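You operate a simulated robot arm through the tools that you are given. There is no shell and no other tool.

You run a simulated two-armed robot. Do the job below in one go: nothing can be reset, and whatever is moved stays where it is left.

JOB
Swap the L guide block on the track for the S one.
Fine: pull the green pin up first, stand the old block in the well that is empty now, then push the pin down on the new one. Set down upright: what you pick out.

The check looks at the end state, three seconds after you hand in, the way a careful person would. Anything else that was tipped, shoved, dropped, spilled or broken makes it a failure.

ROBOT AND FRAMES
Two 7-joint arms with two-finger parallel grippers on one trunk that stands fixed in place. Base frame: the origin is at the foot of the trunk, x ahead of it, y to its left, z up. Units: m, rad, N and s.
The left shoulder is at [0.05, 0.187, 1.135], the right one opposite. With the tool pointing down near the work surface each hand reaches from about 0.1 to 0.66 m from the base axis, measured 20 degrees to its own side. Payload 3.43 kg a hand.
The tool frame of a hand sits at the grasp point between the pads (the TCP): z along the fingers, y along the line on which they close. The tips reach 0.03 m beyond it. Largest opening 0.094 m; finger width 0.028, thickness 0.01; the body of the gripper, 0.05 by 0.096 m, starts 0.055 m behind the TCP.
Orientation is that of the tool frame in the base frame, as [roll, pitch, yaw] about the fixed x, y, z axes, in that order (R = Rz(yaw) Ry(pitch) Rx(roll)). With the fingers straight down and closing along the base's y, the tool's x points along the base's -x, its y along +y and its z along -z.

CONTROLS
- The arms move only by the tool drive_tool. It takes "left_series", "right_series" or both (then of equal length, played together; a hand with none holds still); each is a list of rows, each an object (a shift or turn left out is 0, a gripper value left out holds the last) with "claw": the finger opening in m, from 0 to 0.094; "xyz": the shift along the base's x, y, z in m, a list of three; "delta_rot": the turn, a rotation vector about the base's x, y, z in rad, a list of three. In form: [{"claw": claw, "xyz": [tx, ty, tz], "delta_rot": [ax, ay, az]}, ...]. A call has 1 to 20 rows; each row is the pose to reach, as a shift and turn from the pose commanded when the call began. A row lasts 0.2 s, in which the tool goes at most 0.05 m and 0.15 rad; a call with a longer step from one row to the next is refused whole, and so is a gripper value outside its range. Where a pose cannot be reached the arm comes as near as it can. A force on the tool above 40 N (or 10 N above the force at the start of the call, whichever is more), or a blocked arm, ends the call early, and 0.2 s more pass. Each finger travels about 0.153 m/s and halts on what it meets, pressing with about 37 N; the grip force reading is that of the motor and also rises with nothing between the fingers. The clock runs only during rows and for 0.2 s after the last one: add rows that repeat a pose to give the fingers time. It gives the time, the measured TCP pose, the force on the tool (base axes), the opening and the grip force at its end, in the units of the frame above (readings bear some noise), with the torque about the TCP (base axes, N m) and any sound that the robot's microphone picked up, and new pictures: "views" is both (left out), scene, wrist or none (wrist: the cameras of the hands that moved).
- Cameras (640 x 400 px; columns grow to the right, rows downward): "scene" is now at [0.1379, -0.0431, 1.3135]; the picture's right is [-0.50, -0.87, 0.00], its down [-0.36, 0.21, -0.91] and it looks along [0.79, -0.45, -0.42] (base axes); focal length 238 px, centre (320, 200). "left" rides on the left gripper at [0.076, -0.014, -0.103] in its tool frame; the picture's right is [0.18, 0.98, 0.00], its down [-0.75, 0.14, -0.64] and it looks along [-0.63, 0.12, 0.77] (tool axes); focal length 243 px, centre (320, 200). "right" rides on the right gripper at [0.076, 0.014, -0.102] in its tool frame; the picture's right is [-0.18, 0.98, 0.00], its down [-0.75, -0.14, -0.64] and it looks along [-0.63, -0.12, 0.77] (tool axes); focal length 243 px, centre (320, 200). There is no depth. A picture from a camera that has moved, and an enlarged one, comes with that camera's place and axes in the base frame and with its lens.
- raise_lower(by): slides the trunk up (or, below 0, down) by that many m; the arms and the scene camera ride with it, the base frame stays. It gives what a move gives, with no picture.
- pan_tilt(pan, tilt): turns the head with the scene camera to pan (to the left, within 1.396 rad either way) and tilt (down, from -0.506 to 1.204), counted from straight ahead of the robot. It gives what a move gives, and a new picture of the scene camera.
- zoom(camera, box): a new picture of the part [left, top, right, bottom] of that camera's present view, enlarged. The clock stands still meanwhile.
- sign_off(): hands the job in; it is judged then, once.

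Nothing tells you positions but the pictures and the camera data. Unless the task says otherwise, let go and move clear before handing in.

The tools are called after "Call:" as name(argument=value, ...) on one line, values as JSON. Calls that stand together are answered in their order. drive_tool: Moves the arms, as the interface text tells. Its arguments: {"type":"object","properties":{"left_series":{"type":"array","items":{"type":"object","properties":{"claw":{"type":"number"},"xyz":{"type":"array","items":{"type":"number"}},"delta_rot":{"type":"array","items":{"type":"number"}}}}},"right_series":{"type":"array","items":{"type":"object","properties":{"claw":{"type":"number"},"xyz":{"type":"array","items":{"type":"number"}},"delta_rot":{"type":"array","items":{"type":"number"}}}}},"views":{"type":"string","enum":["both","scene","wrist","none"]}},"required":[]} The other tools are called the same way: raise_lower (by) moves the trunk up or down; pan_tilt (pan, tilt) turns the head that bears the scene camera; zoom (camera, box) takes an enlarged picture of a part of a camera's view; sign_off () hands the job in.

At the start:

```text
time: 0.0
left_ee_pos: [0.3994, 0.0501, 1.11]
left_orientation: [-3.142, 0.002, -3.141]
left_ft_force: [-0.4, 0.7, -0.1]
left_wrist_torque: [-0.01, 0.0, 0.03]
left_grip_width: 0.0938
left_grasp_force: 0.0
right_ee_pos: [0.2055, -0.1882, 1.1888]
right_orientation: [-3.141, 0.0, 3.139]
right_ft_force: [-1.5, -0.4, -0.1]
right_wrist_torque: [-0.02, 0.02, 0.04]
right_grip_width: 0.0941
right_grasp_force: 0.0
trunk travel left (down, up): [-0.35, 0.082]
head pan, tilt (commanded): [-0.524, 0.429]
```

scene: 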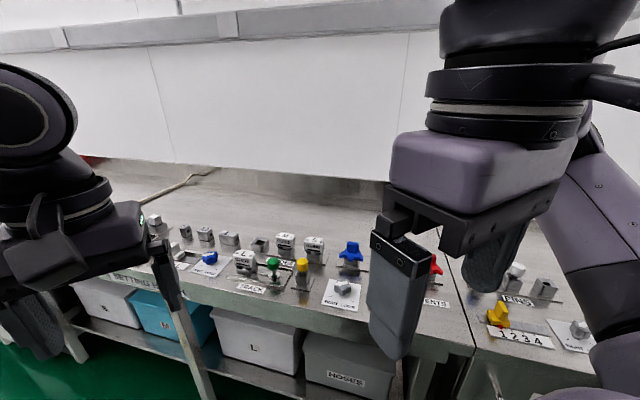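
right: 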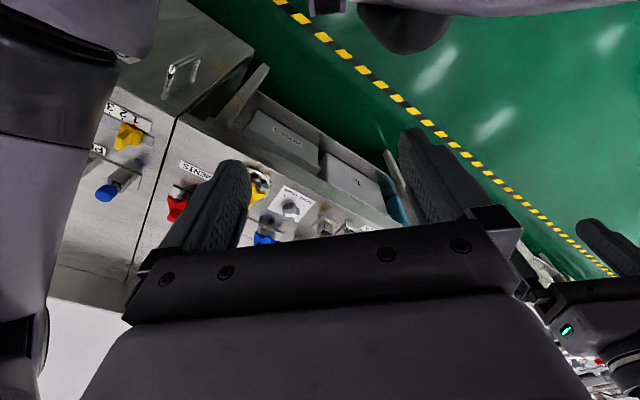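
left: 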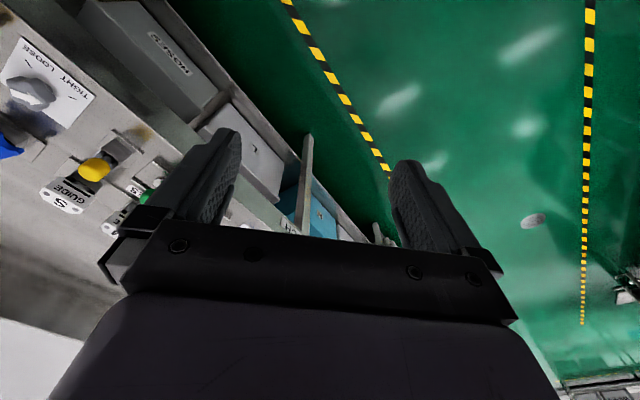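

I see a bench with a track, several blocks with labels and coloured pins. First I'll enlarge the view to find the L block, the S block, the green pin and the wells.

Call:
zoom(camera="scene", box=[150, 200, 390, 350])

Call:
zoom(camera="scene", box=[220, 220, 340, 300])

Call:
zoom(camera="left", box=[0, 100, 240, 250])

```text
2.67 times, centred on (270, 275) of scene
camera zoom: at [0.1379, -0.0431, 1.3135], right [-0.5, -0.87, 0.0], down [-0.36, 0.21, -0.91], along [0.79, -0.45, -0.42], focal length 635 px, centre (453, 0)
```

zoom: 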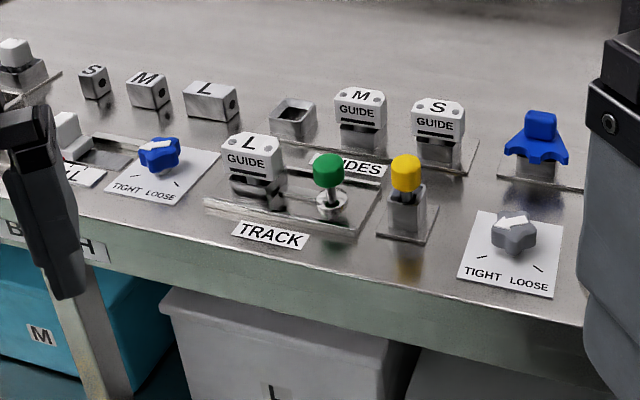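

```text
5.00 times, centred on (280, 260) of scene
camera zoom: at [0.1379, -0.0431, 1.3135], right [-0.5, -0.87, 0.0], down [-0.36, 0.21, -0.91], along [0.79, -0.45, -0.42], focal length 1191 px, centre (520, -100)
```

zoom: 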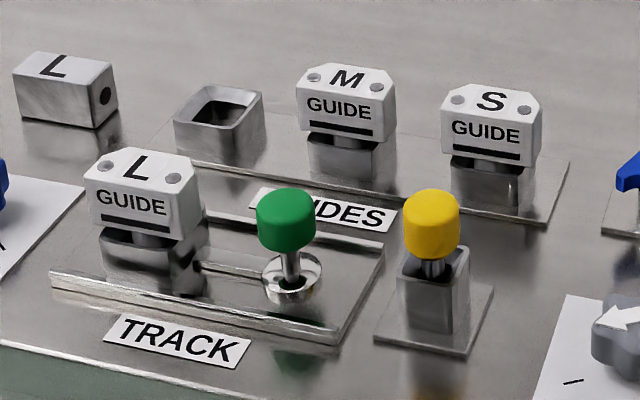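

```text
2.67 times, centred on (120, 175) of left
camera zoom: at [0.3236, 0.0379, 1.2118], right [-0.18, 0.98, 0.0], down [0.75, 0.14, 0.64], along [0.63, 0.12, -0.77], focal length 647 px, centre (853, 267)
```

zoom: 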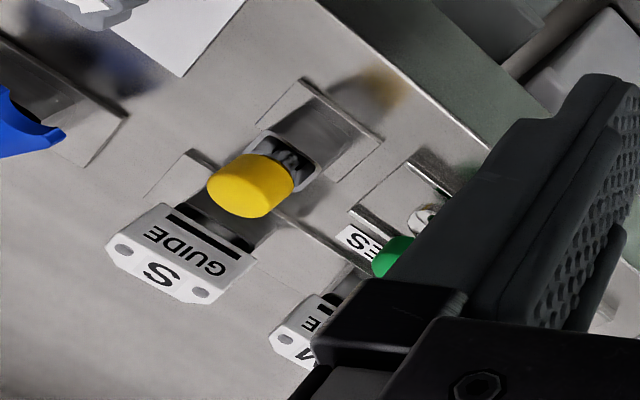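

The bench is turned about 45° to the robot. The track with the L block and the green pin is in front, with the GUIDES wells (empty, M, S) behind it. I'll aim the head at the work to get a better look.

Call:
pan_tilt(pan=-0.33, tilt=0.62)

```text
time: 0.7
left_ee_pos: [0.4003, 0.0512, 1.1092]
left_orientation: [-3.141, 0.002, -3.138]
left_ft_force: [0.5, -0.1, 0.3]
left_wrist_torque: [-0.01, 0.03, 0.01]
left_grip_width: 0.094
left_grasp_force: 0.0
right_ee_pos: [0.2058, -0.1881, 1.1879]
right_orientation: [3.141, 0.0, 3.141]
right_ft_force: [-0.2, 0.0, -0.1]
right_wrist_torque: [-0.03, 0.02, -0.02]
right_grip_width: 0.0939
right_grasp_force: 0.0
trunk travel left (down, up): [-0.35, 0.082]
head pan, tilt (commanded): [-0.33, 0.62]
camera scene: at [0.141, -0.0255, 1.2964], right [-0.32, -0.95, 0.0], down [-0.55, 0.19, -0.81], along [0.77, -0.26, -0.58], focal length 238 px, centre (320, 200)
```

scene: 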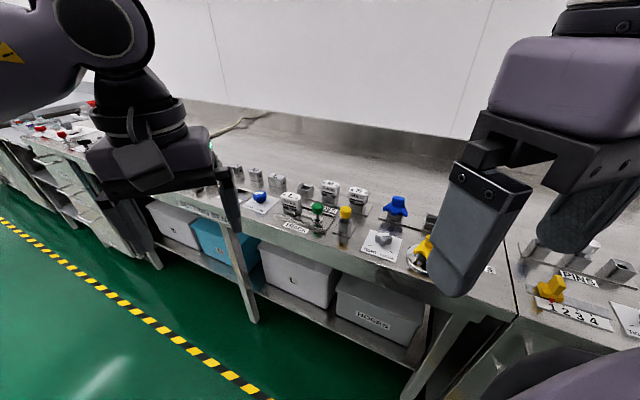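

The work sits mid-frame now. I'll zoom in on it for precise pixel readings.

Call:
zoom(camera="scene", box=[260, 165, 388, 245])

Call:
zoom(camera="scene", box=[270, 175, 334, 215])

Call:
zoom(camera="scene", box=[310, 175, 374, 215])

```text
5.00 times, centred on (324, 205) of scene
camera zoom: at [0.141, -0.0255, 1.2964], right [-0.32, -0.95, 0.0], down [-0.55, 0.19, -0.81], along [0.77, -0.26, -0.58], focal length 1191 px, centre (300, 175)
```

zoom: 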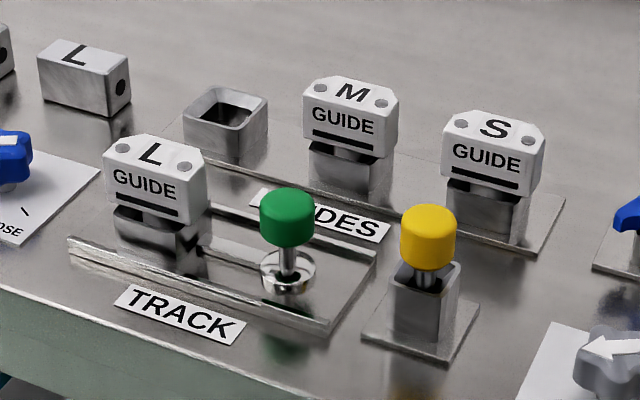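

```text
10.00 times, centred on (302, 195) of scene
camera zoom: at [0.141, -0.0255, 1.2964], right [-0.32, -0.95, 0.0], down [-0.55, 0.19, -0.81], along [0.77, -0.26, -0.58], focal length 2382 px, centre (500, 250)
```

zoom: 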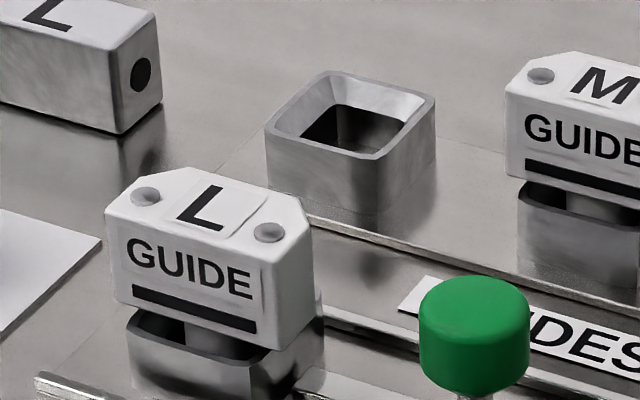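

```text
10.00 times, centred on (342, 195) of scene
camera zoom: at [0.141, -0.0255, 1.2964], right [-0.32, -0.95, 0.0], down [-0.55, 0.19, -0.81], along [0.77, -0.26, -0.58], focal length 2382 px, centre (100, 250)
```

zoom: 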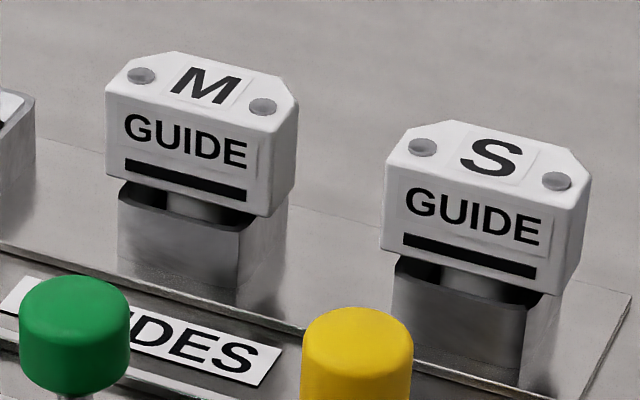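

The guide blocks have white heads with stems sitting in metal wells. I'll bring the right hand forward and high up, so its camera gives a second line of sight for measuring.

Call:
drive_tool(right_series=[{"xyz": [0.045, 0, -0.01]}, {"xyz": [0.09, 0, -0.02]}, {"xyz": [0.135, 0, -0.03]}, {"xyz": [0.18, 0, -0.04]}, {"xyz": [0.22, 0, -0.05]}, {"xyz": [0.22, 0, -0.05]}], views="both")

```text
time: 2.1
left_ee_pos: [0.3998, 0.052, 1.109]
left_orientation: [3.141, 0.002, 3.141]
left_ft_force: [-0.4, -0.4, -0.2]
left_wrist_torque: [0.02, -0.01, 0.02]
left_grip_width: 0.0939
left_grasp_force: 0.0
right_ee_pos: [0.4268, -0.19, 1.1402]
right_orientation: [-3.141, 0.001, -3.141]
right_ft_force: [-0.2, 0.2, 0.5]
right_wrist_torque: [0.0, 0.01, 0.03]
right_grip_width: 0.0938
right_grasp_force: 0.0
trunk travel left (down, up): [-0.35, 0.082]
head pan, tilt (commanded): [-0.33, 0.62]
camera scene: at [0.141, -0.0254, 1.2964], right [-0.32, -0.95, 0.0], down [-0.55, 0.19, -0.81], along [0.77, -0.26, -0.58], focal length 238 px, centre (320, 200)
camera right: at [0.3512, -0.1767, 1.2434], right [0.18, 0.98, 0.0], down [0.75, -0.14, 0.64], along [0.63, -0.12, -0.77], focal length 243 px, centre (320, 200)
```

scene: 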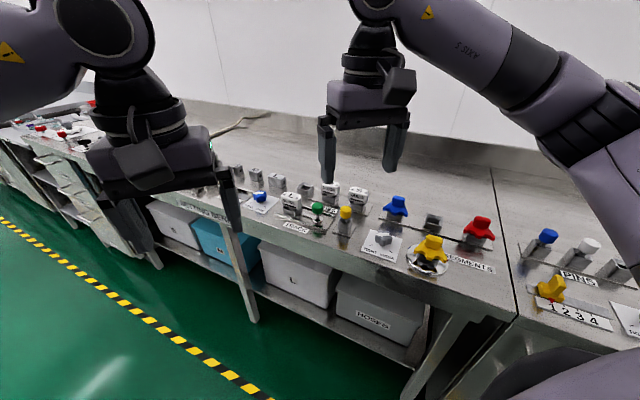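
right: 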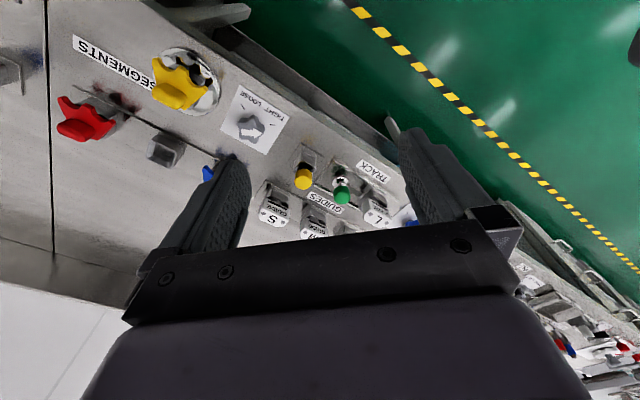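

From the hand camera I can see the yellow and green pins, the TRACK label, and the S, M and L blocks between the fingers. I'll enlarge this view and triangulate against the scene camera.

Call:
zoom(camera="right", box=[248, 140, 408, 240])

Call:
zoom(camera="scene", box=[260, 165, 388, 245])

```text
4.00 times, centred on (328, 190) of right
camera zoom: at [0.3512, -0.1767, 1.2434], right [0.18, 0.98, 0.0], down [0.75, -0.14, 0.64], along [0.63, -0.12, -0.77], focal length 970 px, centre (288, 240)
```

zoom: 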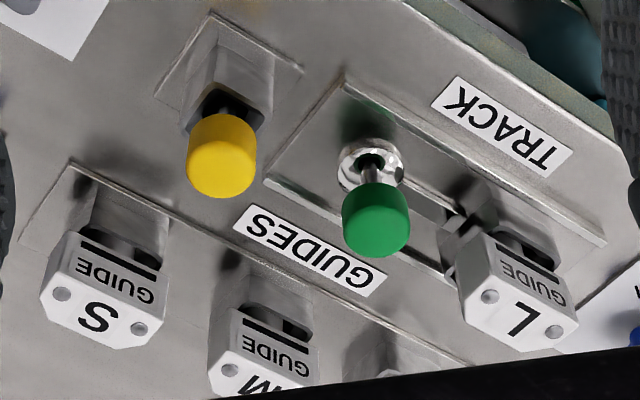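

```text
5.00 times, centred on (324, 205) of scene
camera zoom: at [0.141, -0.0254, 1.2964], right [-0.32, -0.95, 0.0], down [-0.55, 0.19, -0.81], along [0.77, -0.26, -0.58], focal length 1191 px, centre (300, 175)
```

zoom: 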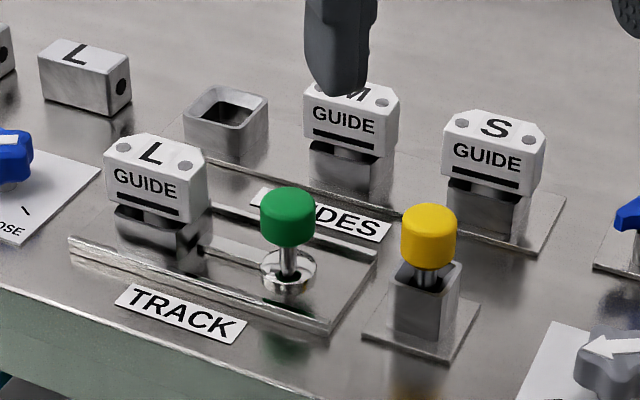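

Triangulation gives, roughly: S head top [0.651, -0.321, 0.918], L head top [0.678, -0.125, 0.927], green knob [0.628, -0.186, 0.903], and the empty well near [0.775, -0.19]. The well is far out, so I'll test the right arm's reach while staying high above everything.

Call:
drive_tool(right_series=[{"xyz": [0.045, 0, 0]}, {"xyz": [0.09, 0, 0]}, {"xyz": [0.135, 0, 0]}, {"xyz": [0.18, 0, 0]}, {"xyz": [0.225, 0, 0]}, {"xyz": [0.27, 0, 0]}, {"xyz": [0.315, 0, 0]}, {"xyz": [0.345, 0, 0]}, {"xyz": [0.345, 0, 0]}, {"xyz": [0.345, 0, 0]}], views="both")

```text
time: 4.3
left_ee_pos: [0.4004, 0.0519, 1.1081]
left_orientation: [-3.14, 0.002, 3.141]
left_ft_force: [0.3, -0.3, -0.4]
left_wrist_torque: [0.03, 0.0, -0.03]
left_grip_width: 0.0941
left_grasp_force: 0.1
right_ee_pos: [0.6143, -0.1974, 1.1011]
right_orientation: [-3.141, 0.002, -3.141]
right_ft_force: [-0.2, 0.3, 0.6]
right_wrist_torque: [0.04, 0.01, 0.0]
right_grip_width: 0.0939
right_grasp_force: 0.1
right hand out of reach, approached as far as the arm can: row 4, 5, 6, 7, 8, 9, 10
trunk travel left (down, up): [-0.35, 0.082]
head pan, tilt (commanded): [-0.33, 0.62]
camera scene: at [0.141, -0.0255, 1.2964], right [-0.32, -0.95, 0.0], down [-0.55, 0.19, -0.81], along [0.77, -0.26, -0.58], focal length 238 px, centre (320, 200)
camera right: at [0.5369, -0.1836, 1.2038], right [0.18, 0.98, 0.0], down [0.75, -0.14, 0.64], along [0.63, -0.12, -0.77], focal length 243 px, centre (320, 200)
```

scene: 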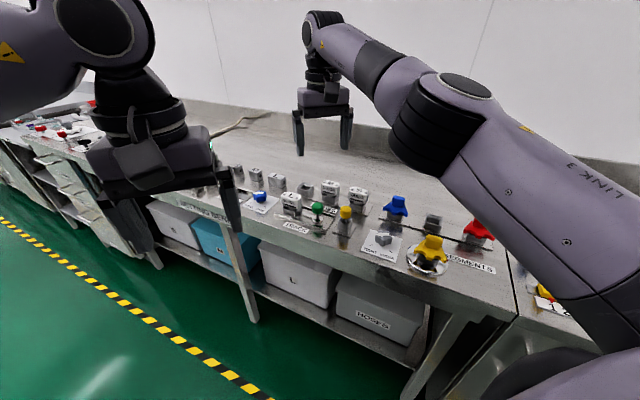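
right: 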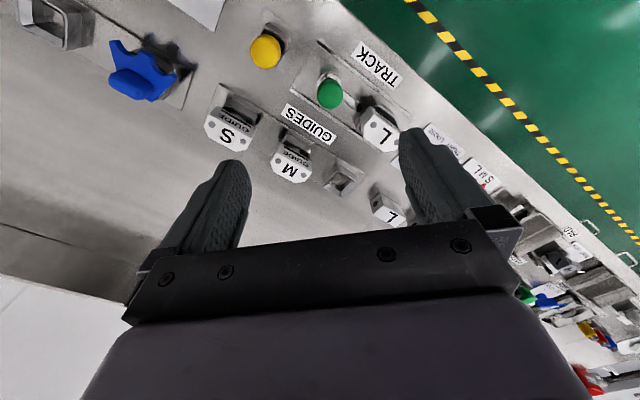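

The tool-down reach ends at about 0.58 m horizontally from the shoulder, so the L block, the S block and the empty well will need a tilted tool. I'll study the block shape more closely before planning the grips.

Call:
zoom(camera="right", box=[200, 70, 296, 130])

Call:
zoom(camera="right", box=[200, 105, 264, 145])

Call:
zoom(camera="right", box=[310, 65, 438, 145])

Call:
zoom(camera="right", box=[256, 120, 384, 200])

Call:
zoom(camera="scene", box=[280, 180, 312, 200])

Call:
zoom(camera="scene", box=[340, 180, 372, 200])

```text
6.67 times, centred on (248, 100) of right
camera zoom: at [0.5369, -0.1836, 1.2038], right [0.18, 0.98, 0.0], down [0.75, -0.14, 0.64], along [0.63, -0.12, -0.77], focal length 1618 px, centre (800, 867)
```

zoom: 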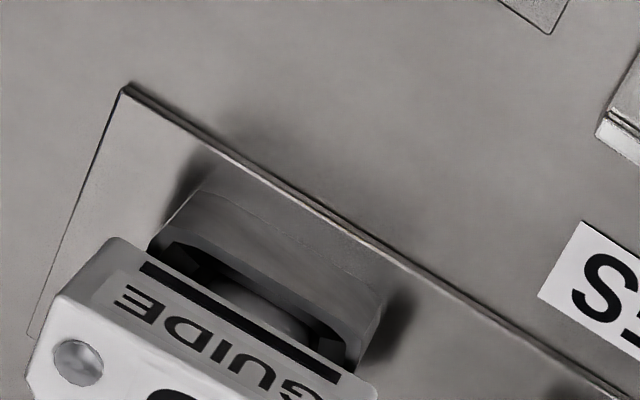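

```text
10.00 times, centred on (232, 125) of right
camera zoom: at [0.5369, -0.1836, 1.2038], right [0.18, 0.98, 0.0], down [0.75, -0.14, 0.64], along [0.63, -0.12, -0.77], focal length 2426 px, centre (1200, 950)
```

zoom: 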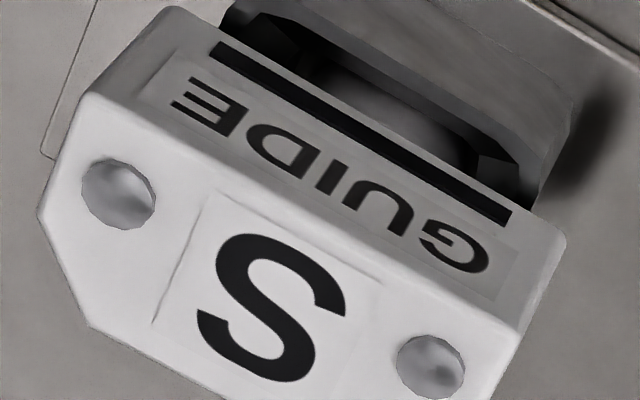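

```text
5.00 times, centred on (374, 105) of right
camera zoom: at [0.5369, -0.1836, 1.2038], right [0.18, 0.98, 0.0], down [0.75, -0.14, 0.64], along [0.63, -0.12, -0.77], focal length 1213 px, centre (50, 675)
```

zoom: 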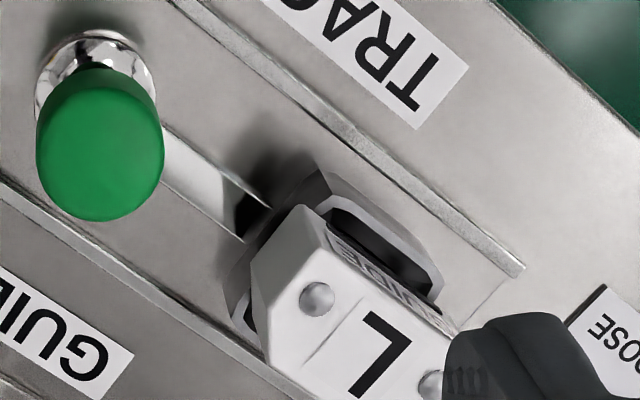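

```text
5.00 times, centred on (320, 160) of right
camera zoom: at [0.5369, -0.1836, 1.2038], right [0.18, 0.98, 0.0], down [0.75, -0.14, 0.64], along [0.63, -0.12, -0.77], focal length 1213 px, centre (320, 400)
```

zoom: 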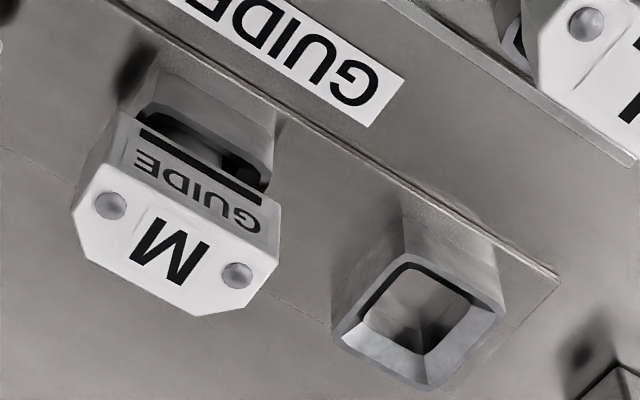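

```text
16.00 times, centred on (296, 190) of scene
camera zoom: at [0.141, -0.0255, 1.2964], right [-0.32, -0.95, 0.0], down [-0.55, 0.19, -0.81], along [0.77, -0.26, -0.58], focal length 3811 px, centre (704, 360)
```

zoom: 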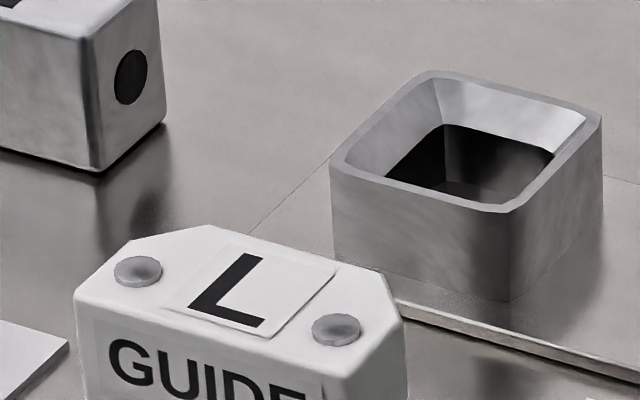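

```text
16.00 times, centred on (356, 190) of scene
camera zoom: at [0.141, -0.0255, 1.2964], right [-0.32, -0.95, 0.0], down [-0.55, 0.19, -0.81], along [0.77, -0.26, -0.58], focal length 3811 px, centre (-256, 360)
```

zoom: 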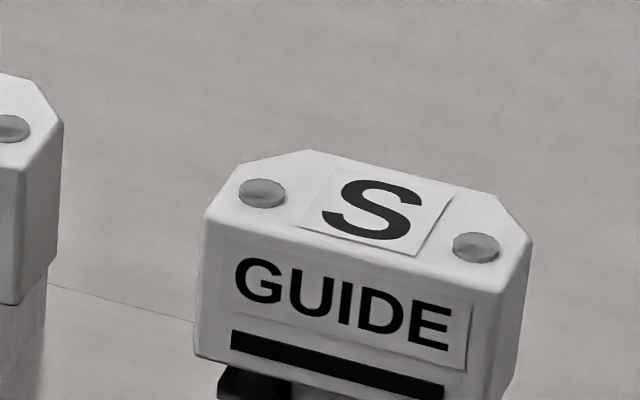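

The head is rectangular with its two back corners cut off, and the empty well has a flared mouth. I need to know the arm's true limits, so I'll raise the trunk and probe the reach with the tool lower relative to the shoulder and tilted outward, still high over the bench.

Call:
raise_lower(by=0.08)

Call:
drive_tool(right_series=[{"xyz": [0, 0, -0.04]}, {"xyz": [0.0, 0, -0.08]}, {"xyz": [0.0, 0, -0.12]}, {"xyz": [0.0, 0, -0.15]}, {"xyz": [0.0, 0, -0.15]}], views="scene")

```text
time: 5.5
left_ee_pos: [0.3999, 0.0521, 1.1894]
left_orientation: [3.141, 0.002, -3.139]
left_ft_force: [0.2, -0.3, -0.5]
left_wrist_torque: [0.02, -0.01, -0.02]
left_grip_width: 0.0941
left_grasp_force: 0.0
right_ee_pos: [0.6136, -0.1964, 1.1812]
right_orientation: [3.141, -0.002, 3.141]
right_ft_force: [0.3, 0.8, 0.1]
right_wrist_torque: [-0.04, -0.02, 0.01]
right_grip_width: 0.0941
right_grasp_force: 0.0
trunk travel left (down, up): [-0.43, 0.002]
head pan, tilt (commanded): [-0.33, 0.62]
```

```text
time: 6.7
left_ee_pos: [0.4002, 0.0515, 1.1886]
left_orientation: [-3.14, 0.0, 3.141]
left_ft_force: [0.8, -1.1, 1.0]
left_wrist_torque: [0.02, -0.03, 0.0]
left_grip_width: 0.0939
left_grasp_force: 0.0
right_ee_pos: [0.6128, -0.1975, 1.0301]
right_orientation: [-3.141, 0.002, 3.141]
right_ft_force: [0.7, -0.1, -0.2]
right_wrist_torque: [0.02, -0.01, 0.01]
right_grip_width: 0.094
right_grasp_force: 0.0
trunk travel left (down, up): [-0.43, 0.002]
head pan, tilt (commanded): [-0.33, 0.62]
camera scene: at [0.141, -0.0254, 1.3764], right [-0.32, -0.95, 0.0], down [-0.55, 0.19, -0.81], along [0.77, -0.26, -0.58], focal length 238 px, centre (320, 200)
```

scene: 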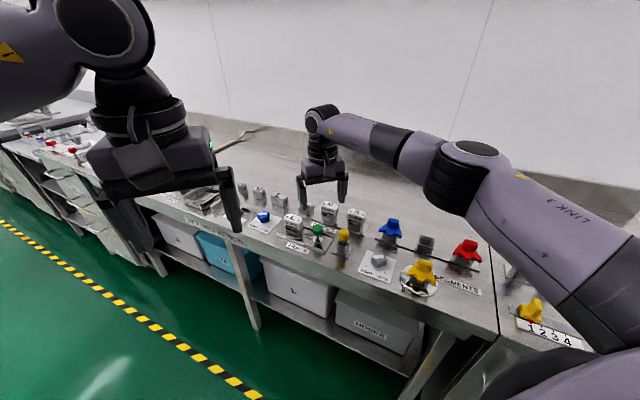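

The arm moved cleanly. Now I'll probe how far outward it can go at this relative height.

Call:
drive_tool(right_series=[{"xyz": [0.04, 0, 0]}, {"xyz": [0.08, 0, 0]}, {"xyz": [0.12, 0, 0]}, {"xyz": [0.16, 0, 0]}, {"xyz": [0.16, 0, 0]}], views="scene")

```text
time: 7.9
left_ee_pos: [0.4, 0.0518, 1.1884]
left_orientation: [3.141, 0.001, 3.141]
left_ft_force: [-0.2, -0.3, -0.2]
left_wrist_torque: [0.03, 0.01, 0.03]
left_grip_width: 0.094
left_grasp_force: 0.1
right_ee_pos: [0.6322, -0.1972, 1.0315]
right_orientation: [-3.141, 0.003, 3.142]
right_ft_force: [0.0, 0.0, 0.6]
right_wrist_torque: [0.02, -0.06, -0.01]
right_grip_width: 0.094
right_grasp_force: 0.0
right hand out of reach, approached as far as the arm can: row 1, 2, 3, 4, 5
trunk travel left (down, up): [-0.43, 0.002]
head pan, tilt (commanded): [-0.33, 0.62]
camera scene: at [0.141, -0.0256, 1.3763], right [-0.32, -0.95, 0.0], down [-0.55, 0.19, -0.81], along [0.77, -0.26, -0.58], focal length 238 px, centre (320, 200)
```

scene: 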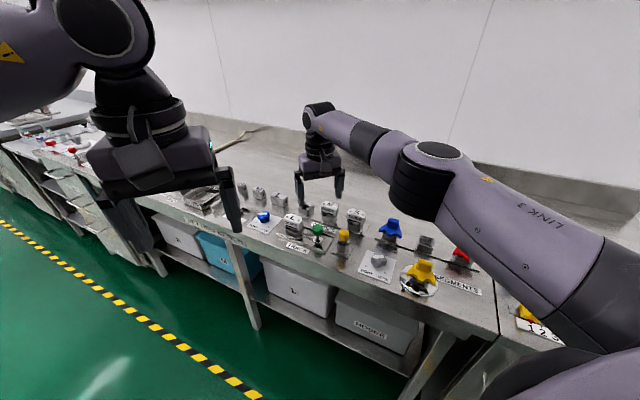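

The model is confirmed: the wrist centre reaches about 0.58 m from the shoulder, with about 0.174 m of tool beyond it. The far well needs a strongly tilted tool pointing into the bench, with the camera on the upper side. I'll pull the right hand back and up and turn its yaw by about 137° to test that, and swing the left hand out of the way.

Call:
drive_tool(right_series=[{"xyz": [-0.03, 0, 0.035], "delta_rot": [0, 0, 0.149]}, {"xyz": [-0.06, 0, 0.07], "delta_rot": [0, 0, 0.298]}, {"xyz": [-0.09, 0, 0.105], "delta_rot": [0, 0, 0.447]}, {"xyz": [-0.12, 0, 0.14], "delta_rot": [0, 0, 0.596]}, {"xyz": [-0.15, 0, 0.17], "delta_rot": [0, 0, 0.745]}, {"xyz": [-0.18, 0, 0.2], "delta_rot": [0, 0, 0.894]}, {"xyz": [-0.2, 0, 0.2], "delta_rot": [0, 0, 1.043]}, {"xyz": [-0.2, 0, 0.2], "delta_rot": [0, 0, 1.192]}, {"xyz": [-0.2, 0, 0.2], "delta_rot": [0, 0, 1.341]}, {"xyz": [-0.2, 0, 0.2], "delta_rot": [0, 0, 1.49]}, {"xyz": [-0.2, 0, 0.2], "delta_rot": [0, 0, 1.639]}, {"xyz": [-0.2, 0, 0.2], "delta_rot": [0, 0, 1.788]}, {"xyz": [-0.2, 0, 0.2], "delta_rot": [0, 0, 1.937]}, {"xyz": [-0.2, 0, 0.2], "delta_rot": [0, 0, 2.086]}, {"xyz": [-0.2, 0, 0.2], "delta_rot": [0, 0, 2.235]}, {"xyz": [-0.2, 0, 0.2], "delta_rot": [0, 0, 2.384]}, {"xyz": [-0.2, 0, 0.2], "delta_rot": [0, 0, 2.384]}], left_series=[{"xyz": [-0.02, 0.04, 0]}, {"xyz": [-0.04, 0.08, 0]}, {"xyz": [-0.06, 0.12, 0]}, {"xyz": [-0.08, 0.16, 0]}, {"xyz": [-0.1, 0.2, 0]}, {"xyz": [-0.12, 0.23, 0]}, {"xyz": [-0.12, 0.23, 0]}, {"xyz": [-0.12, 0.23, 0]}, {"xyz": [-0.12, 0.23, 0]}, {"xyz": [-0.12, 0.23, 0]}, {"xyz": [-0.12, 0.23, 0]}, {"xyz": [-0.12, 0.23, 0]}, {"xyz": [-0.12, 0.23, 0]}, {"xyz": [-0.12, 0.23, 0]}, {"xyz": [-0.12, 0.23, 0]}, {"xyz": [-0.12, 0.23, 0]}, {"xyz": [-0.12, 0.23, 0]}], views="both")

```text
time: 11.0
left_ee_pos: [0.2791, 0.2799, 1.1915]
left_orientation: [-3.14, 0.002, -3.14]
left_ft_force: [1.6, 0.4, 0.3]
left_wrist_torque: [0.0, 0.0, 0.0]
left_grip_width: 0.0941
left_grasp_force: 0.1
right_ee_pos: [0.1984, -0.0988, 1.196]
right_orientation: [-3.13, 0.001, -1.048]
right_ft_force: [23.9, 7.4, -2.0]
right_wrist_torque: [-0.31, 1.17, -0.09]
right_grip_width: 0.0803
right_grasp_force: 0.0
right hand out of reach, approached as far as the arm can: row 6, 7, 8, 9, 10, 11, 12, 13, 14, 15
trunk travel left (down, up): [-0.43, 0.002]
head pan, tilt (commanded): [-0.33, 0.62]
stopped in row 15 (right hand): the force on the tool passed its limit at 120 N (the readings are from after the stop); the commanded pose is now the measured one
camera scene: at [0.1412, -0.0256, 1.3763], right [-0.32, -0.95, 0.0], down [-0.55, 0.19, -0.81], along [0.77, -0.26, -0.58], focal length 238 px, centre (320, 200)
camera right: at [0.2235, -0.1737, 1.3001], right [-0.94, -0.33, -0.01], down [-0.26, 0.72, 0.64], along [-0.21, 0.61, -0.76], focal length 243 px, centre (320, 200)
camera left: at [0.2026, 0.2674, 1.2942], right [-0.19, 0.98, 0.0], down [0.75, 0.14, 0.64], along [0.63, 0.12, -0.77], focal length 243 px, centre (320, 200)
```

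scene: 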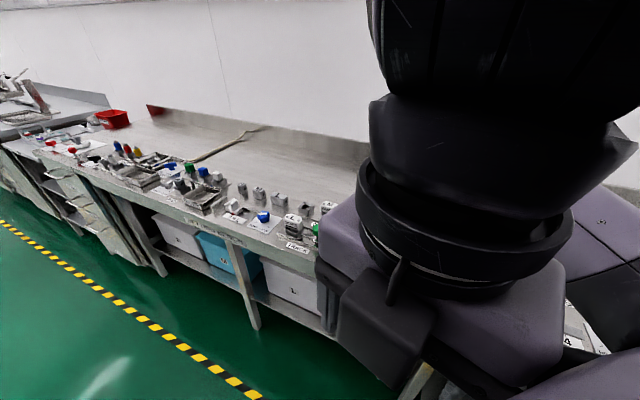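
right: 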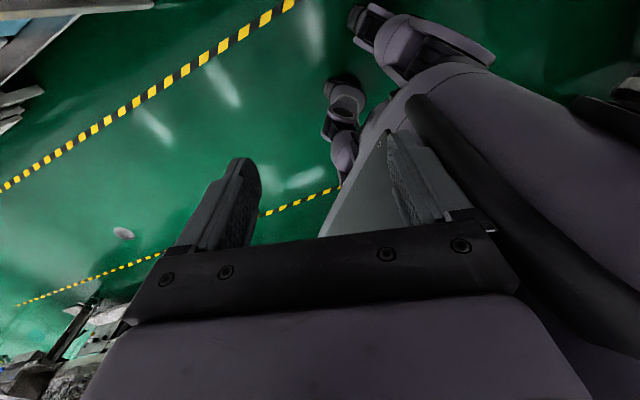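
left: 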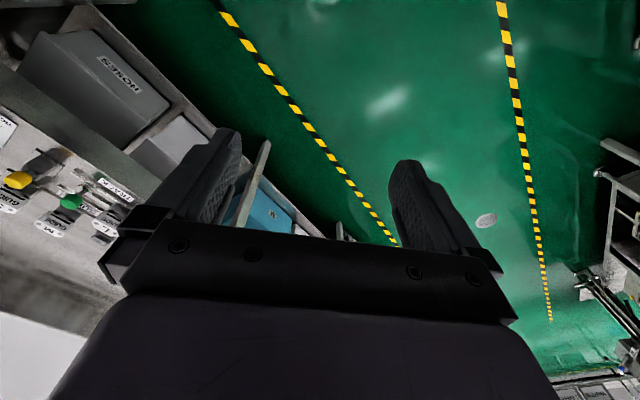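

The yaw turn ran out of joint range and the hand was pulled back against the robot's own trunk; nothing on the bench was touched. I'll reverse the turn while moving forward again, and then test tilted orientations instead.

Call:
drive_tool(right_series=[{"xyz": [0.02, -0.015, 0], "delta_rot": [0, 0, -0.1]}, {"xyz": [0.05, -0.03, 0], "delta_rot": [0, 0, -0.24]}, {"xyz": [0.08, -0.05, 0], "delta_rot": [0, 0, -0.38]}, {"xyz": [0.11, -0.07, -0.01], "delta_rot": [0, 0, -0.52]}, {"xyz": [0.14, -0.09, -0.02], "delta_rot": [0, 0, -0.66]}, {"xyz": [0.17, -0.1, -0.03], "delta_rot": [0, 0, -0.8]}, {"xyz": [0.2, -0.1, -0.04], "delta_rot": [0, 0, -0.94]}, {"xyz": [0.22, -0.1, -0.05], "delta_rot": [0, 0, -1.08]}, {"xyz": [0.23, -0.1, -0.05], "delta_rot": [0, 0, -1.22]}, {"xyz": [0.23, -0.1, -0.05], "delta_rot": [0, 0, -1.36]}, {"xyz": [0.23, -0.1, -0.05], "delta_rot": [0, 0, -1.5]}, {"xyz": [0.23, -0.1, -0.05], "delta_rot": [0, 0, -1.64]}, {"xyz": [0.23, -0.1, -0.05], "delta_rot": [0, 0, -1.78]}, {"xyz": [0.23, -0.1, -0.05], "delta_rot": [0, 0, -1.92]}, {"xyz": [0.23, -0.1, -0.05], "delta_rot": [0, 0, -2.06]}, {"xyz": [0.23, -0.1, -0.05], "delta_rot": [0, 0, -2.094]}, {"xyz": [0.23, -0.1, -0.05], "delta_rot": [0, 0, -2.094]}], views="scene")

```text
time: 14.6
left_ee_pos: [0.2796, 0.2808, 1.1917]
left_orientation: [3.141, 0.001, 3.142]
left_ft_force: [0.8, 0.3, 0.0]
left_wrist_torque: [-0.01, -0.02, 0.0]
left_grip_width: 0.0941
left_grasp_force: 0.0
right_ee_pos: [0.427, -0.1993, 1.1469]
right_orientation: [-3.133, 0.0, -3.14]
right_ft_force: [0.5, -0.3, 1.5]
right_wrist_torque: [-0.01, 0.02, -0.02]
right_grip_width: 0.0941
right_grasp_force: 0.0
right hand out of reach, approached as far as the arm can: row 1, 2, 3, 4, 5, 6, 7
trunk travel left (down, up): [-0.43, 0.002]
head pan, tilt (commanded): [-0.33, 0.62]
camera scene: at [0.1411, -0.0254, 1.3763], right [-0.32, -0.95, 0.0], down [-0.55, 0.19, -0.81], along [0.77, -0.26, -0.58], focal length 238 px, centre (320, 200)
```

scene: 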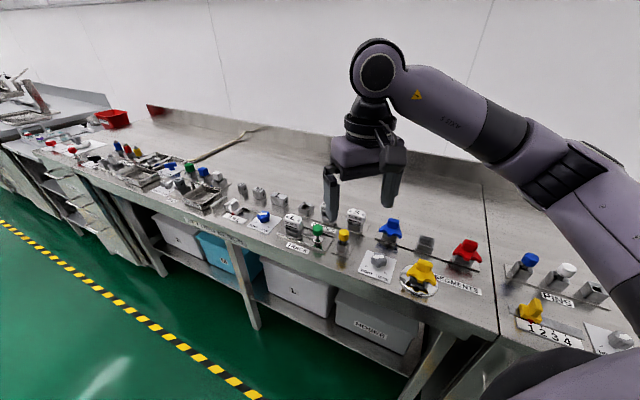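

The right hand is back in the default pose. Next I'll test a tool tilted 65° outward with its heading about -34°, high above the bench, in the same relative geometry that the empty well needs.

Call:
drive_tool(right_series=[{"xyz": [0.03, 0.002, 0], "delta_rot": [-0.0373, -0.1222, -0.0586]}, {"xyz": [0.06, 0.004, 0], "delta_rot": [-0.0747, -0.2443, -0.1173]}, {"xyz": [0.09, 0.006, 0], "delta_rot": [-0.112, -0.3665, -0.1759]}, {"xyz": [0.12, 0.009, 0], "delta_rot": [-0.1493, -0.4886, -0.2345]}, {"xyz": [0.15, 0.011, 0], "delta_rot": [-0.1867, -0.6108, -0.2932]}, {"xyz": [0.18, 0.013, 0], "delta_rot": [-0.224, -0.7329, -0.3518]}, {"xyz": [0.21, 0.015, 0], "delta_rot": [-0.2613, -0.8551, -0.4104]}, {"xyz": [0.24, 0.018, 0], "delta_rot": [-0.2987, -0.9772, -0.4691]}, {"xyz": [0.27, 0.02, 0], "delta_rot": [-0.336, -1.0994, -0.5277]}, {"xyz": [0.29, 0.02, 0], "delta_rot": [-0.336, -1.0994, -0.5277]}, {"xyz": [0.29, 0.02, 0], "delta_rot": [-0.336, -1.0994, -0.5277]}], views="both")

```text
time: 17.0
left_ee_pos: [0.2801, 0.2816, 1.1922]
left_orientation: [3.141, 0.002, -3.14]
left_ft_force: [0.1, -0.4, -0.7]
left_wrist_torque: [0.02, -0.03, -0.03]
left_grip_width: 0.0943
left_grasp_force: 0.0
right_ee_pos: [0.7188, -0.1802, 1.1483]
right_orientation: [-3.123, 1.135, 2.559]
right_ft_force: [-0.2, 0.1, 0.1]
right_wrist_torque: [0.02, -0.01, 0.01]
right_grip_width: 0.0941
right_grasp_force: 0.1
trunk travel left (down, up): [-0.43, 0.002]
head pan, tilt (commanded): [-0.33, 0.62]
camera scene: at [0.141, -0.0255, 1.3764], right [-0.32, -0.95, 0.0], down [-0.55, 0.19, -0.81], along [0.77, -0.26, -0.58], focal length 238 px, centre (320, 200)
camera right: at [0.6232, -0.0992, 1.122], right [0.62, 0.77, 0.16], down [-0.29, 0.04, 0.95], along [0.73, -0.64, 0.25], focal length 243 px, centre (320, 200)
```

scene: 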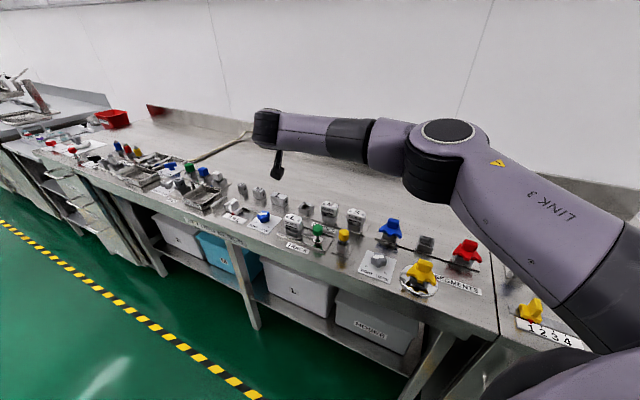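
right: 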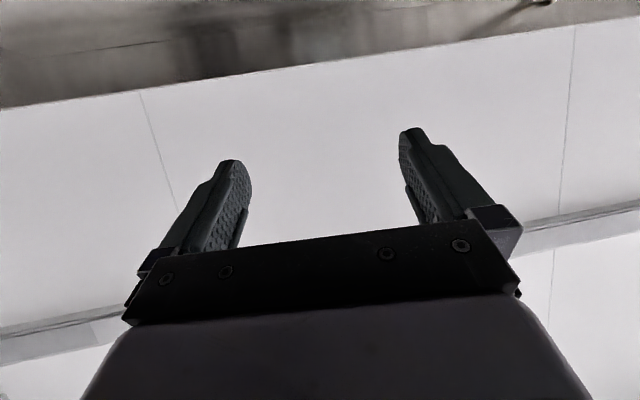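

The 65° tilt is reachable, but the camera hangs below the hand, close to where bench parts would be. I'll test rolling the hand about its own axis so the camera can come up on top.

Call:
drive_tool(right_series=[{"delta_rot": [0.112, -0.0755, -0.063]}, {"delta_rot": [0.224, -0.151, -0.126]}, {"delta_rot": [0.336, -0.2265, -0.189]}, {"delta_rot": [0.448, -0.302, -0.252]}, {"delta_rot": [0.56, -0.3775, -0.315]}, {"delta_rot": [0.672, -0.453, -0.378]}, {"delta_rot": [0.784, -0.5285, -0.441]}, {"delta_rot": [0.896, -0.604, -0.504]}, {"delta_rot": [1.008, -0.6795, -0.567]}, {"delta_rot": [1.12, -0.755, -0.63]}, {"delta_rot": [1.12, -0.755, -0.63]}], views="scene")

```text
time: 19.4
left_ee_pos: [0.2787, 0.2808, 1.1912]
left_orientation: [3.141, 0.003, 3.141]
left_ft_force: [0.5, 0.9, -0.3]
left_wrist_torque: [-0.01, 0.0, 0.02]
left_grip_width: 0.0938
left_grasp_force: 0.1
right_ee_pos: [0.717, -0.179, 1.1481]
right_orientation: [2.018, 0.075, 1.013]
right_ft_force: [-0.3, -0.5, 0.3]
right_wrist_torque: [0.04, 0.0, -0.04]
right_grip_width: 0.0944
right_grasp_force: 0.1
trunk travel left (down, up): [-0.43, 0.002]
head pan, tilt (commanded): [-0.33, 0.62]
camera scene: at [0.141, -0.0254, 1.3764], right [-0.32, -0.95, 0.0], down [-0.55, 0.19, -0.81], along [0.77, -0.26, -0.58], focal length 238 px, centre (320, 200)
```

scene: 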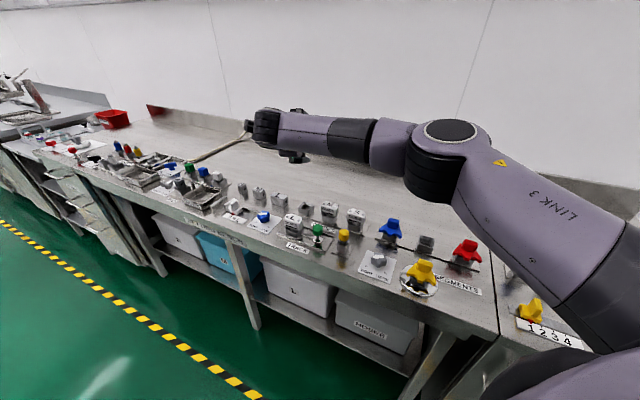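

A roll of 1.5 rad worked with no limit hit. I'll continue to a full half-turn.

Call:
drive_tool(right_series=[{"delta_rot": [0.112, -0.0755, -0.063]}, {"delta_rot": [0.224, -0.151, -0.126]}, {"delta_rot": [0.336, -0.2265, -0.189]}, {"delta_rot": [0.448, -0.302, -0.252]}, {"delta_rot": [0.56, -0.3775, -0.315]}, {"delta_rot": [0.672, -0.453, -0.378]}, {"delta_rot": [0.784, -0.5285, -0.441]}, {"delta_rot": [0.896, -0.604, -0.504]}, {"delta_rot": [1.008, -0.6795, -0.567]}, {"delta_rot": [1.12, -0.755, -0.63]}, {"delta_rot": [1.2325, -0.8312, -0.6931]}, {"delta_rot": [1.2325, -0.8312, -0.6931]}], views="both")

```text
time: 22.0
left_ee_pos: [0.2794, 0.2808, 1.1911]
left_orientation: [-3.14, 0.001, 3.142]
left_ft_force: [-0.3, 0.0, -0.5]
left_wrist_torque: [-0.02, -0.03, -0.02]
left_grip_width: 0.0939
left_grasp_force: 0.1
right_ee_pos: [0.7163, -0.1792, 1.1457]
right_orientation: [3.124, -1.135, -0.562]
right_ft_force: [-0.6, 0.2, -0.2]
right_wrist_torque: [0.03, -0.02, -0.03]
right_grip_width: 0.0941
right_grasp_force: 0.0
trunk travel left (down, up): [-0.43, 0.002]
head pan, tilt (commanded): [-0.33, 0.62]
camera scene: at [0.141, -0.0254, 1.3764], right [-0.32, -0.95, 0.0], down [-0.55, 0.19, -0.81], along [0.77, -0.26, -0.58], focal length 238 px, centre (320, 200)
camera right: at [0.6588, -0.1578, 1.2595], right [-0.6, -0.78, -0.16], down [-0.68, 0.61, -0.41], along [0.42, -0.14, -0.9], focal length 243 px, centre (320, 200)
```

scene: 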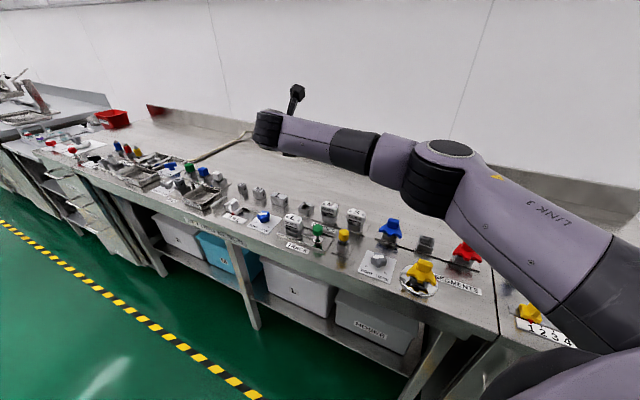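
right: 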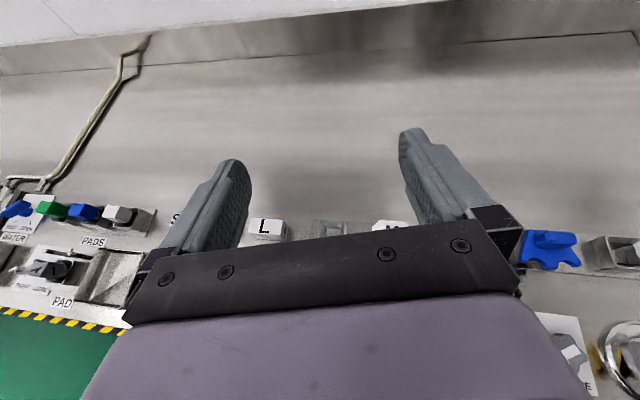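

The half-turn is reachable too. The camera now sits on top looking down, and the tool points into the bench, so all the grips can be made this way. I'll retract and raise the hand, then lower the trunk so the shoulder is level with the wrist for the far reach.

Call:
drive_tool(right_series=[{"xyz": [-0.02, 0.01, 0.03]}, {"xyz": [-0.04, 0.02, 0.06]}, {"xyz": [-0.06, 0.03, 0.09]}, {"xyz": [-0.08, 0.04, 0.1]}, {"xyz": [-0.1, 0.05, 0.11]}, {"xyz": [-0.1, 0.05, 0.11]}], views="scene")

Call:
raise_lower(by=-0.12)

Call:
pan_tilt(pan=-0.36, tilt=0.55)

```text
time: 23.4
left_ee_pos: [0.2785, 0.2801, 1.1912]
left_orientation: [3.141, -0.001, 3.141]
left_ft_force: [0.4, -0.5, -0.2]
left_wrist_torque: [0.02, 0.01, -0.02]
left_grip_width: 0.0941
left_grasp_force: 0.1
right_ee_pos: [0.6196, -0.1282, 1.2551]
right_orientation: [3.118, -1.133, -0.557]
right_ft_force: [0.4, 0.1, -0.6]
right_wrist_torque: [0.03, -0.02, 0.01]
right_grip_width: 0.0938
right_grasp_force: 0.0
trunk travel left (down, up): [-0.43, 0.002]
head pan, tilt (commanded): [-0.33, 0.62]
camera scene: at [0.1413, -0.0256, 1.3763], right [-0.32, -0.95, 0.0], down [-0.55, 0.19, -0.81], along [0.77, -0.26, -0.58], focal length 238 px, centre (320, 200)
```

scene: 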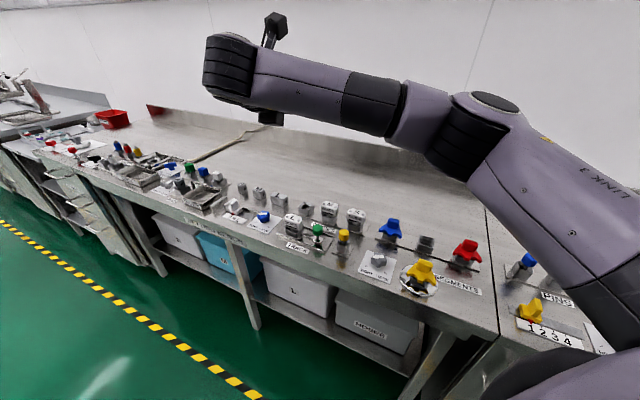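

```text
time: 24.9
left_ee_pos: [0.2798, 0.28, 1.0715]
left_orientation: [3.141, 0.001, 3.141]
left_ft_force: [0.7, 0.7, 0.5]
left_wrist_torque: [-0.03, 0.0, 0.02]
left_grip_width: 0.094
left_grasp_force: 0.0
right_ee_pos: [0.6174, -0.1294, 1.1355]
right_orientation: [3.118, -1.135, -0.557]
right_ft_force: [0.0, -0.1, 0.0]
right_wrist_torque: [-0.03, -0.01, 0.01]
right_grip_width: 0.0939
right_grasp_force: 0.1
trunk travel left (down, up): [-0.31, 0.122]
head pan, tilt (commanded): [-0.33, 0.62]
```

```text
time: 25.6
left_ee_pos: [0.2792, 0.2803, 1.0717]
left_orientation: [-3.141, 0.003, -3.141]
left_ft_force: [0.3, 1.2, 0.3]
left_wrist_torque: [0.01, 0.0, 0.01]
left_grip_width: 0.0938
left_grasp_force: 0.0
right_ee_pos: [0.6184, -0.1296, 1.1356]
right_orientation: [3.116, -1.135, -0.558]
right_ft_force: [-1.1, 0.6, 0.2]
right_wrist_torque: [0.0, 0.02, -0.02]
right_grip_width: 0.094
right_grasp_force: 0.1
trunk travel left (down, up): [-0.31, 0.122]
head pan, tilt (commanded): [-0.36, 0.55]
camera scene: at [0.1421, -0.0286, 1.2625], right [-0.35, -0.94, 0.0], down [-0.49, 0.18, -0.85], along [0.8, -0.3, -0.52], focal length 238 px, centre (320, 200)
```

scene: 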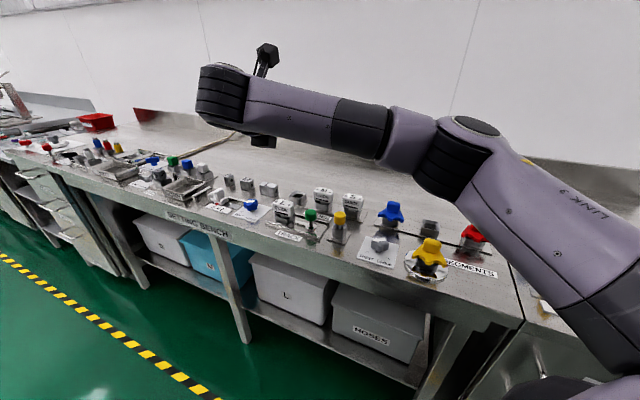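

The elbow and hand are clear of the bench. I'll lower the last bit so the shoulder is near 1.0 m, then take close looks from both cameras.

Call:
raise_lower(by=-0.095)

Call:
drive_tool(right_series=[{"xyz": [-0.02, 0.02, 0.02], "delta_rot": [0, 0, -0.06]}, {"xyz": [-0.04, 0.04, 0.04], "delta_rot": [0, 0, -0.12]}, {"xyz": [-0.06, 0.06, 0.06], "delta_rot": [0, 0, -0.175]}, {"xyz": [-0.06, 0.06, 0.06], "delta_rot": [0, 0, -0.175]}], views="both")

```text
time: 26.9
left_ee_pos: [0.2789, 0.2811, 0.9767]
left_orientation: [-3.141, 0.001, -3.139]
left_ft_force: [0.0, 0.2, 0.7]
left_wrist_torque: [-0.01, -0.01, 0.0]
left_grip_width: 0.0937
left_grasp_force: 0.0
right_ee_pos: [0.6175, -0.1295, 1.0404]
right_orientation: [3.118, -1.134, -0.557]
right_ft_force: [-0.4, 0.5, 0.4]
right_wrist_torque: [0.03, 0.0, -0.01]
right_grip_width: 0.0942
right_grasp_force: 0.0
trunk travel left (down, up): [-0.215, 0.217]
head pan, tilt (commanded): [-0.36, 0.55]
```

```text
time: 27.9
left_ee_pos: [0.2779, 0.2814, 0.9771]
left_orientation: [-3.141, 0.003, -3.14]
left_ft_force: [-0.6, 0.0, 0.6]
left_wrist_torque: [0.0, -0.02, 0.01]
left_grip_width: 0.094
left_grasp_force: 0.1
right_ee_pos: [0.56, -0.0689, 1.1014]
right_orientation: [3.117, -1.135, -0.733]
right_ft_force: [0.4, -0.2, -0.1]
right_wrist_torque: [0.04, 0.0, 0.02]
right_grip_width: 0.094
right_grasp_force: 0.1
trunk travel left (down, up): [-0.215, 0.217]
head pan, tilt (commanded): [-0.36, 0.55]
camera scene: at [0.1419, -0.0284, 1.1676], right [-0.35, -0.94, 0.0], down [-0.49, 0.18, -0.85], along [0.8, -0.3, -0.52], focal length 238 px, centre (320, 200)
camera right: at [0.507, -0.0373, 1.2155], right [-0.73, -0.66, -0.16], down [-0.56, 0.72, -0.41], along [0.39, -0.21, -0.9], focal length 243 px, centre (320, 200)
```

scene: 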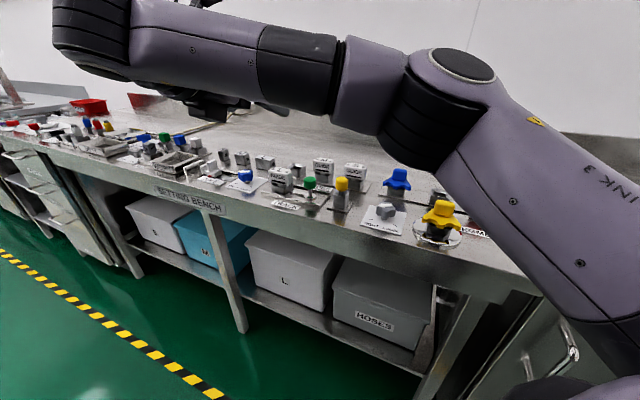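
right: 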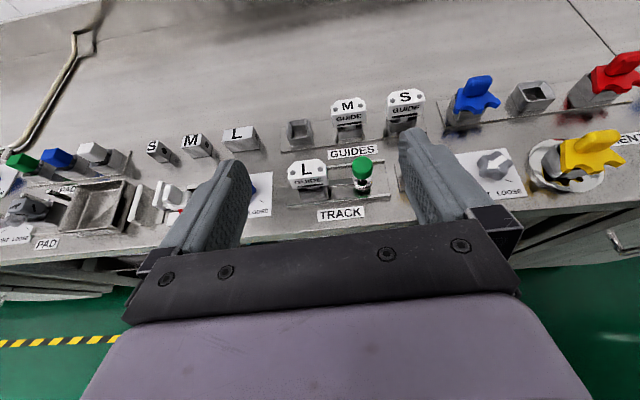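

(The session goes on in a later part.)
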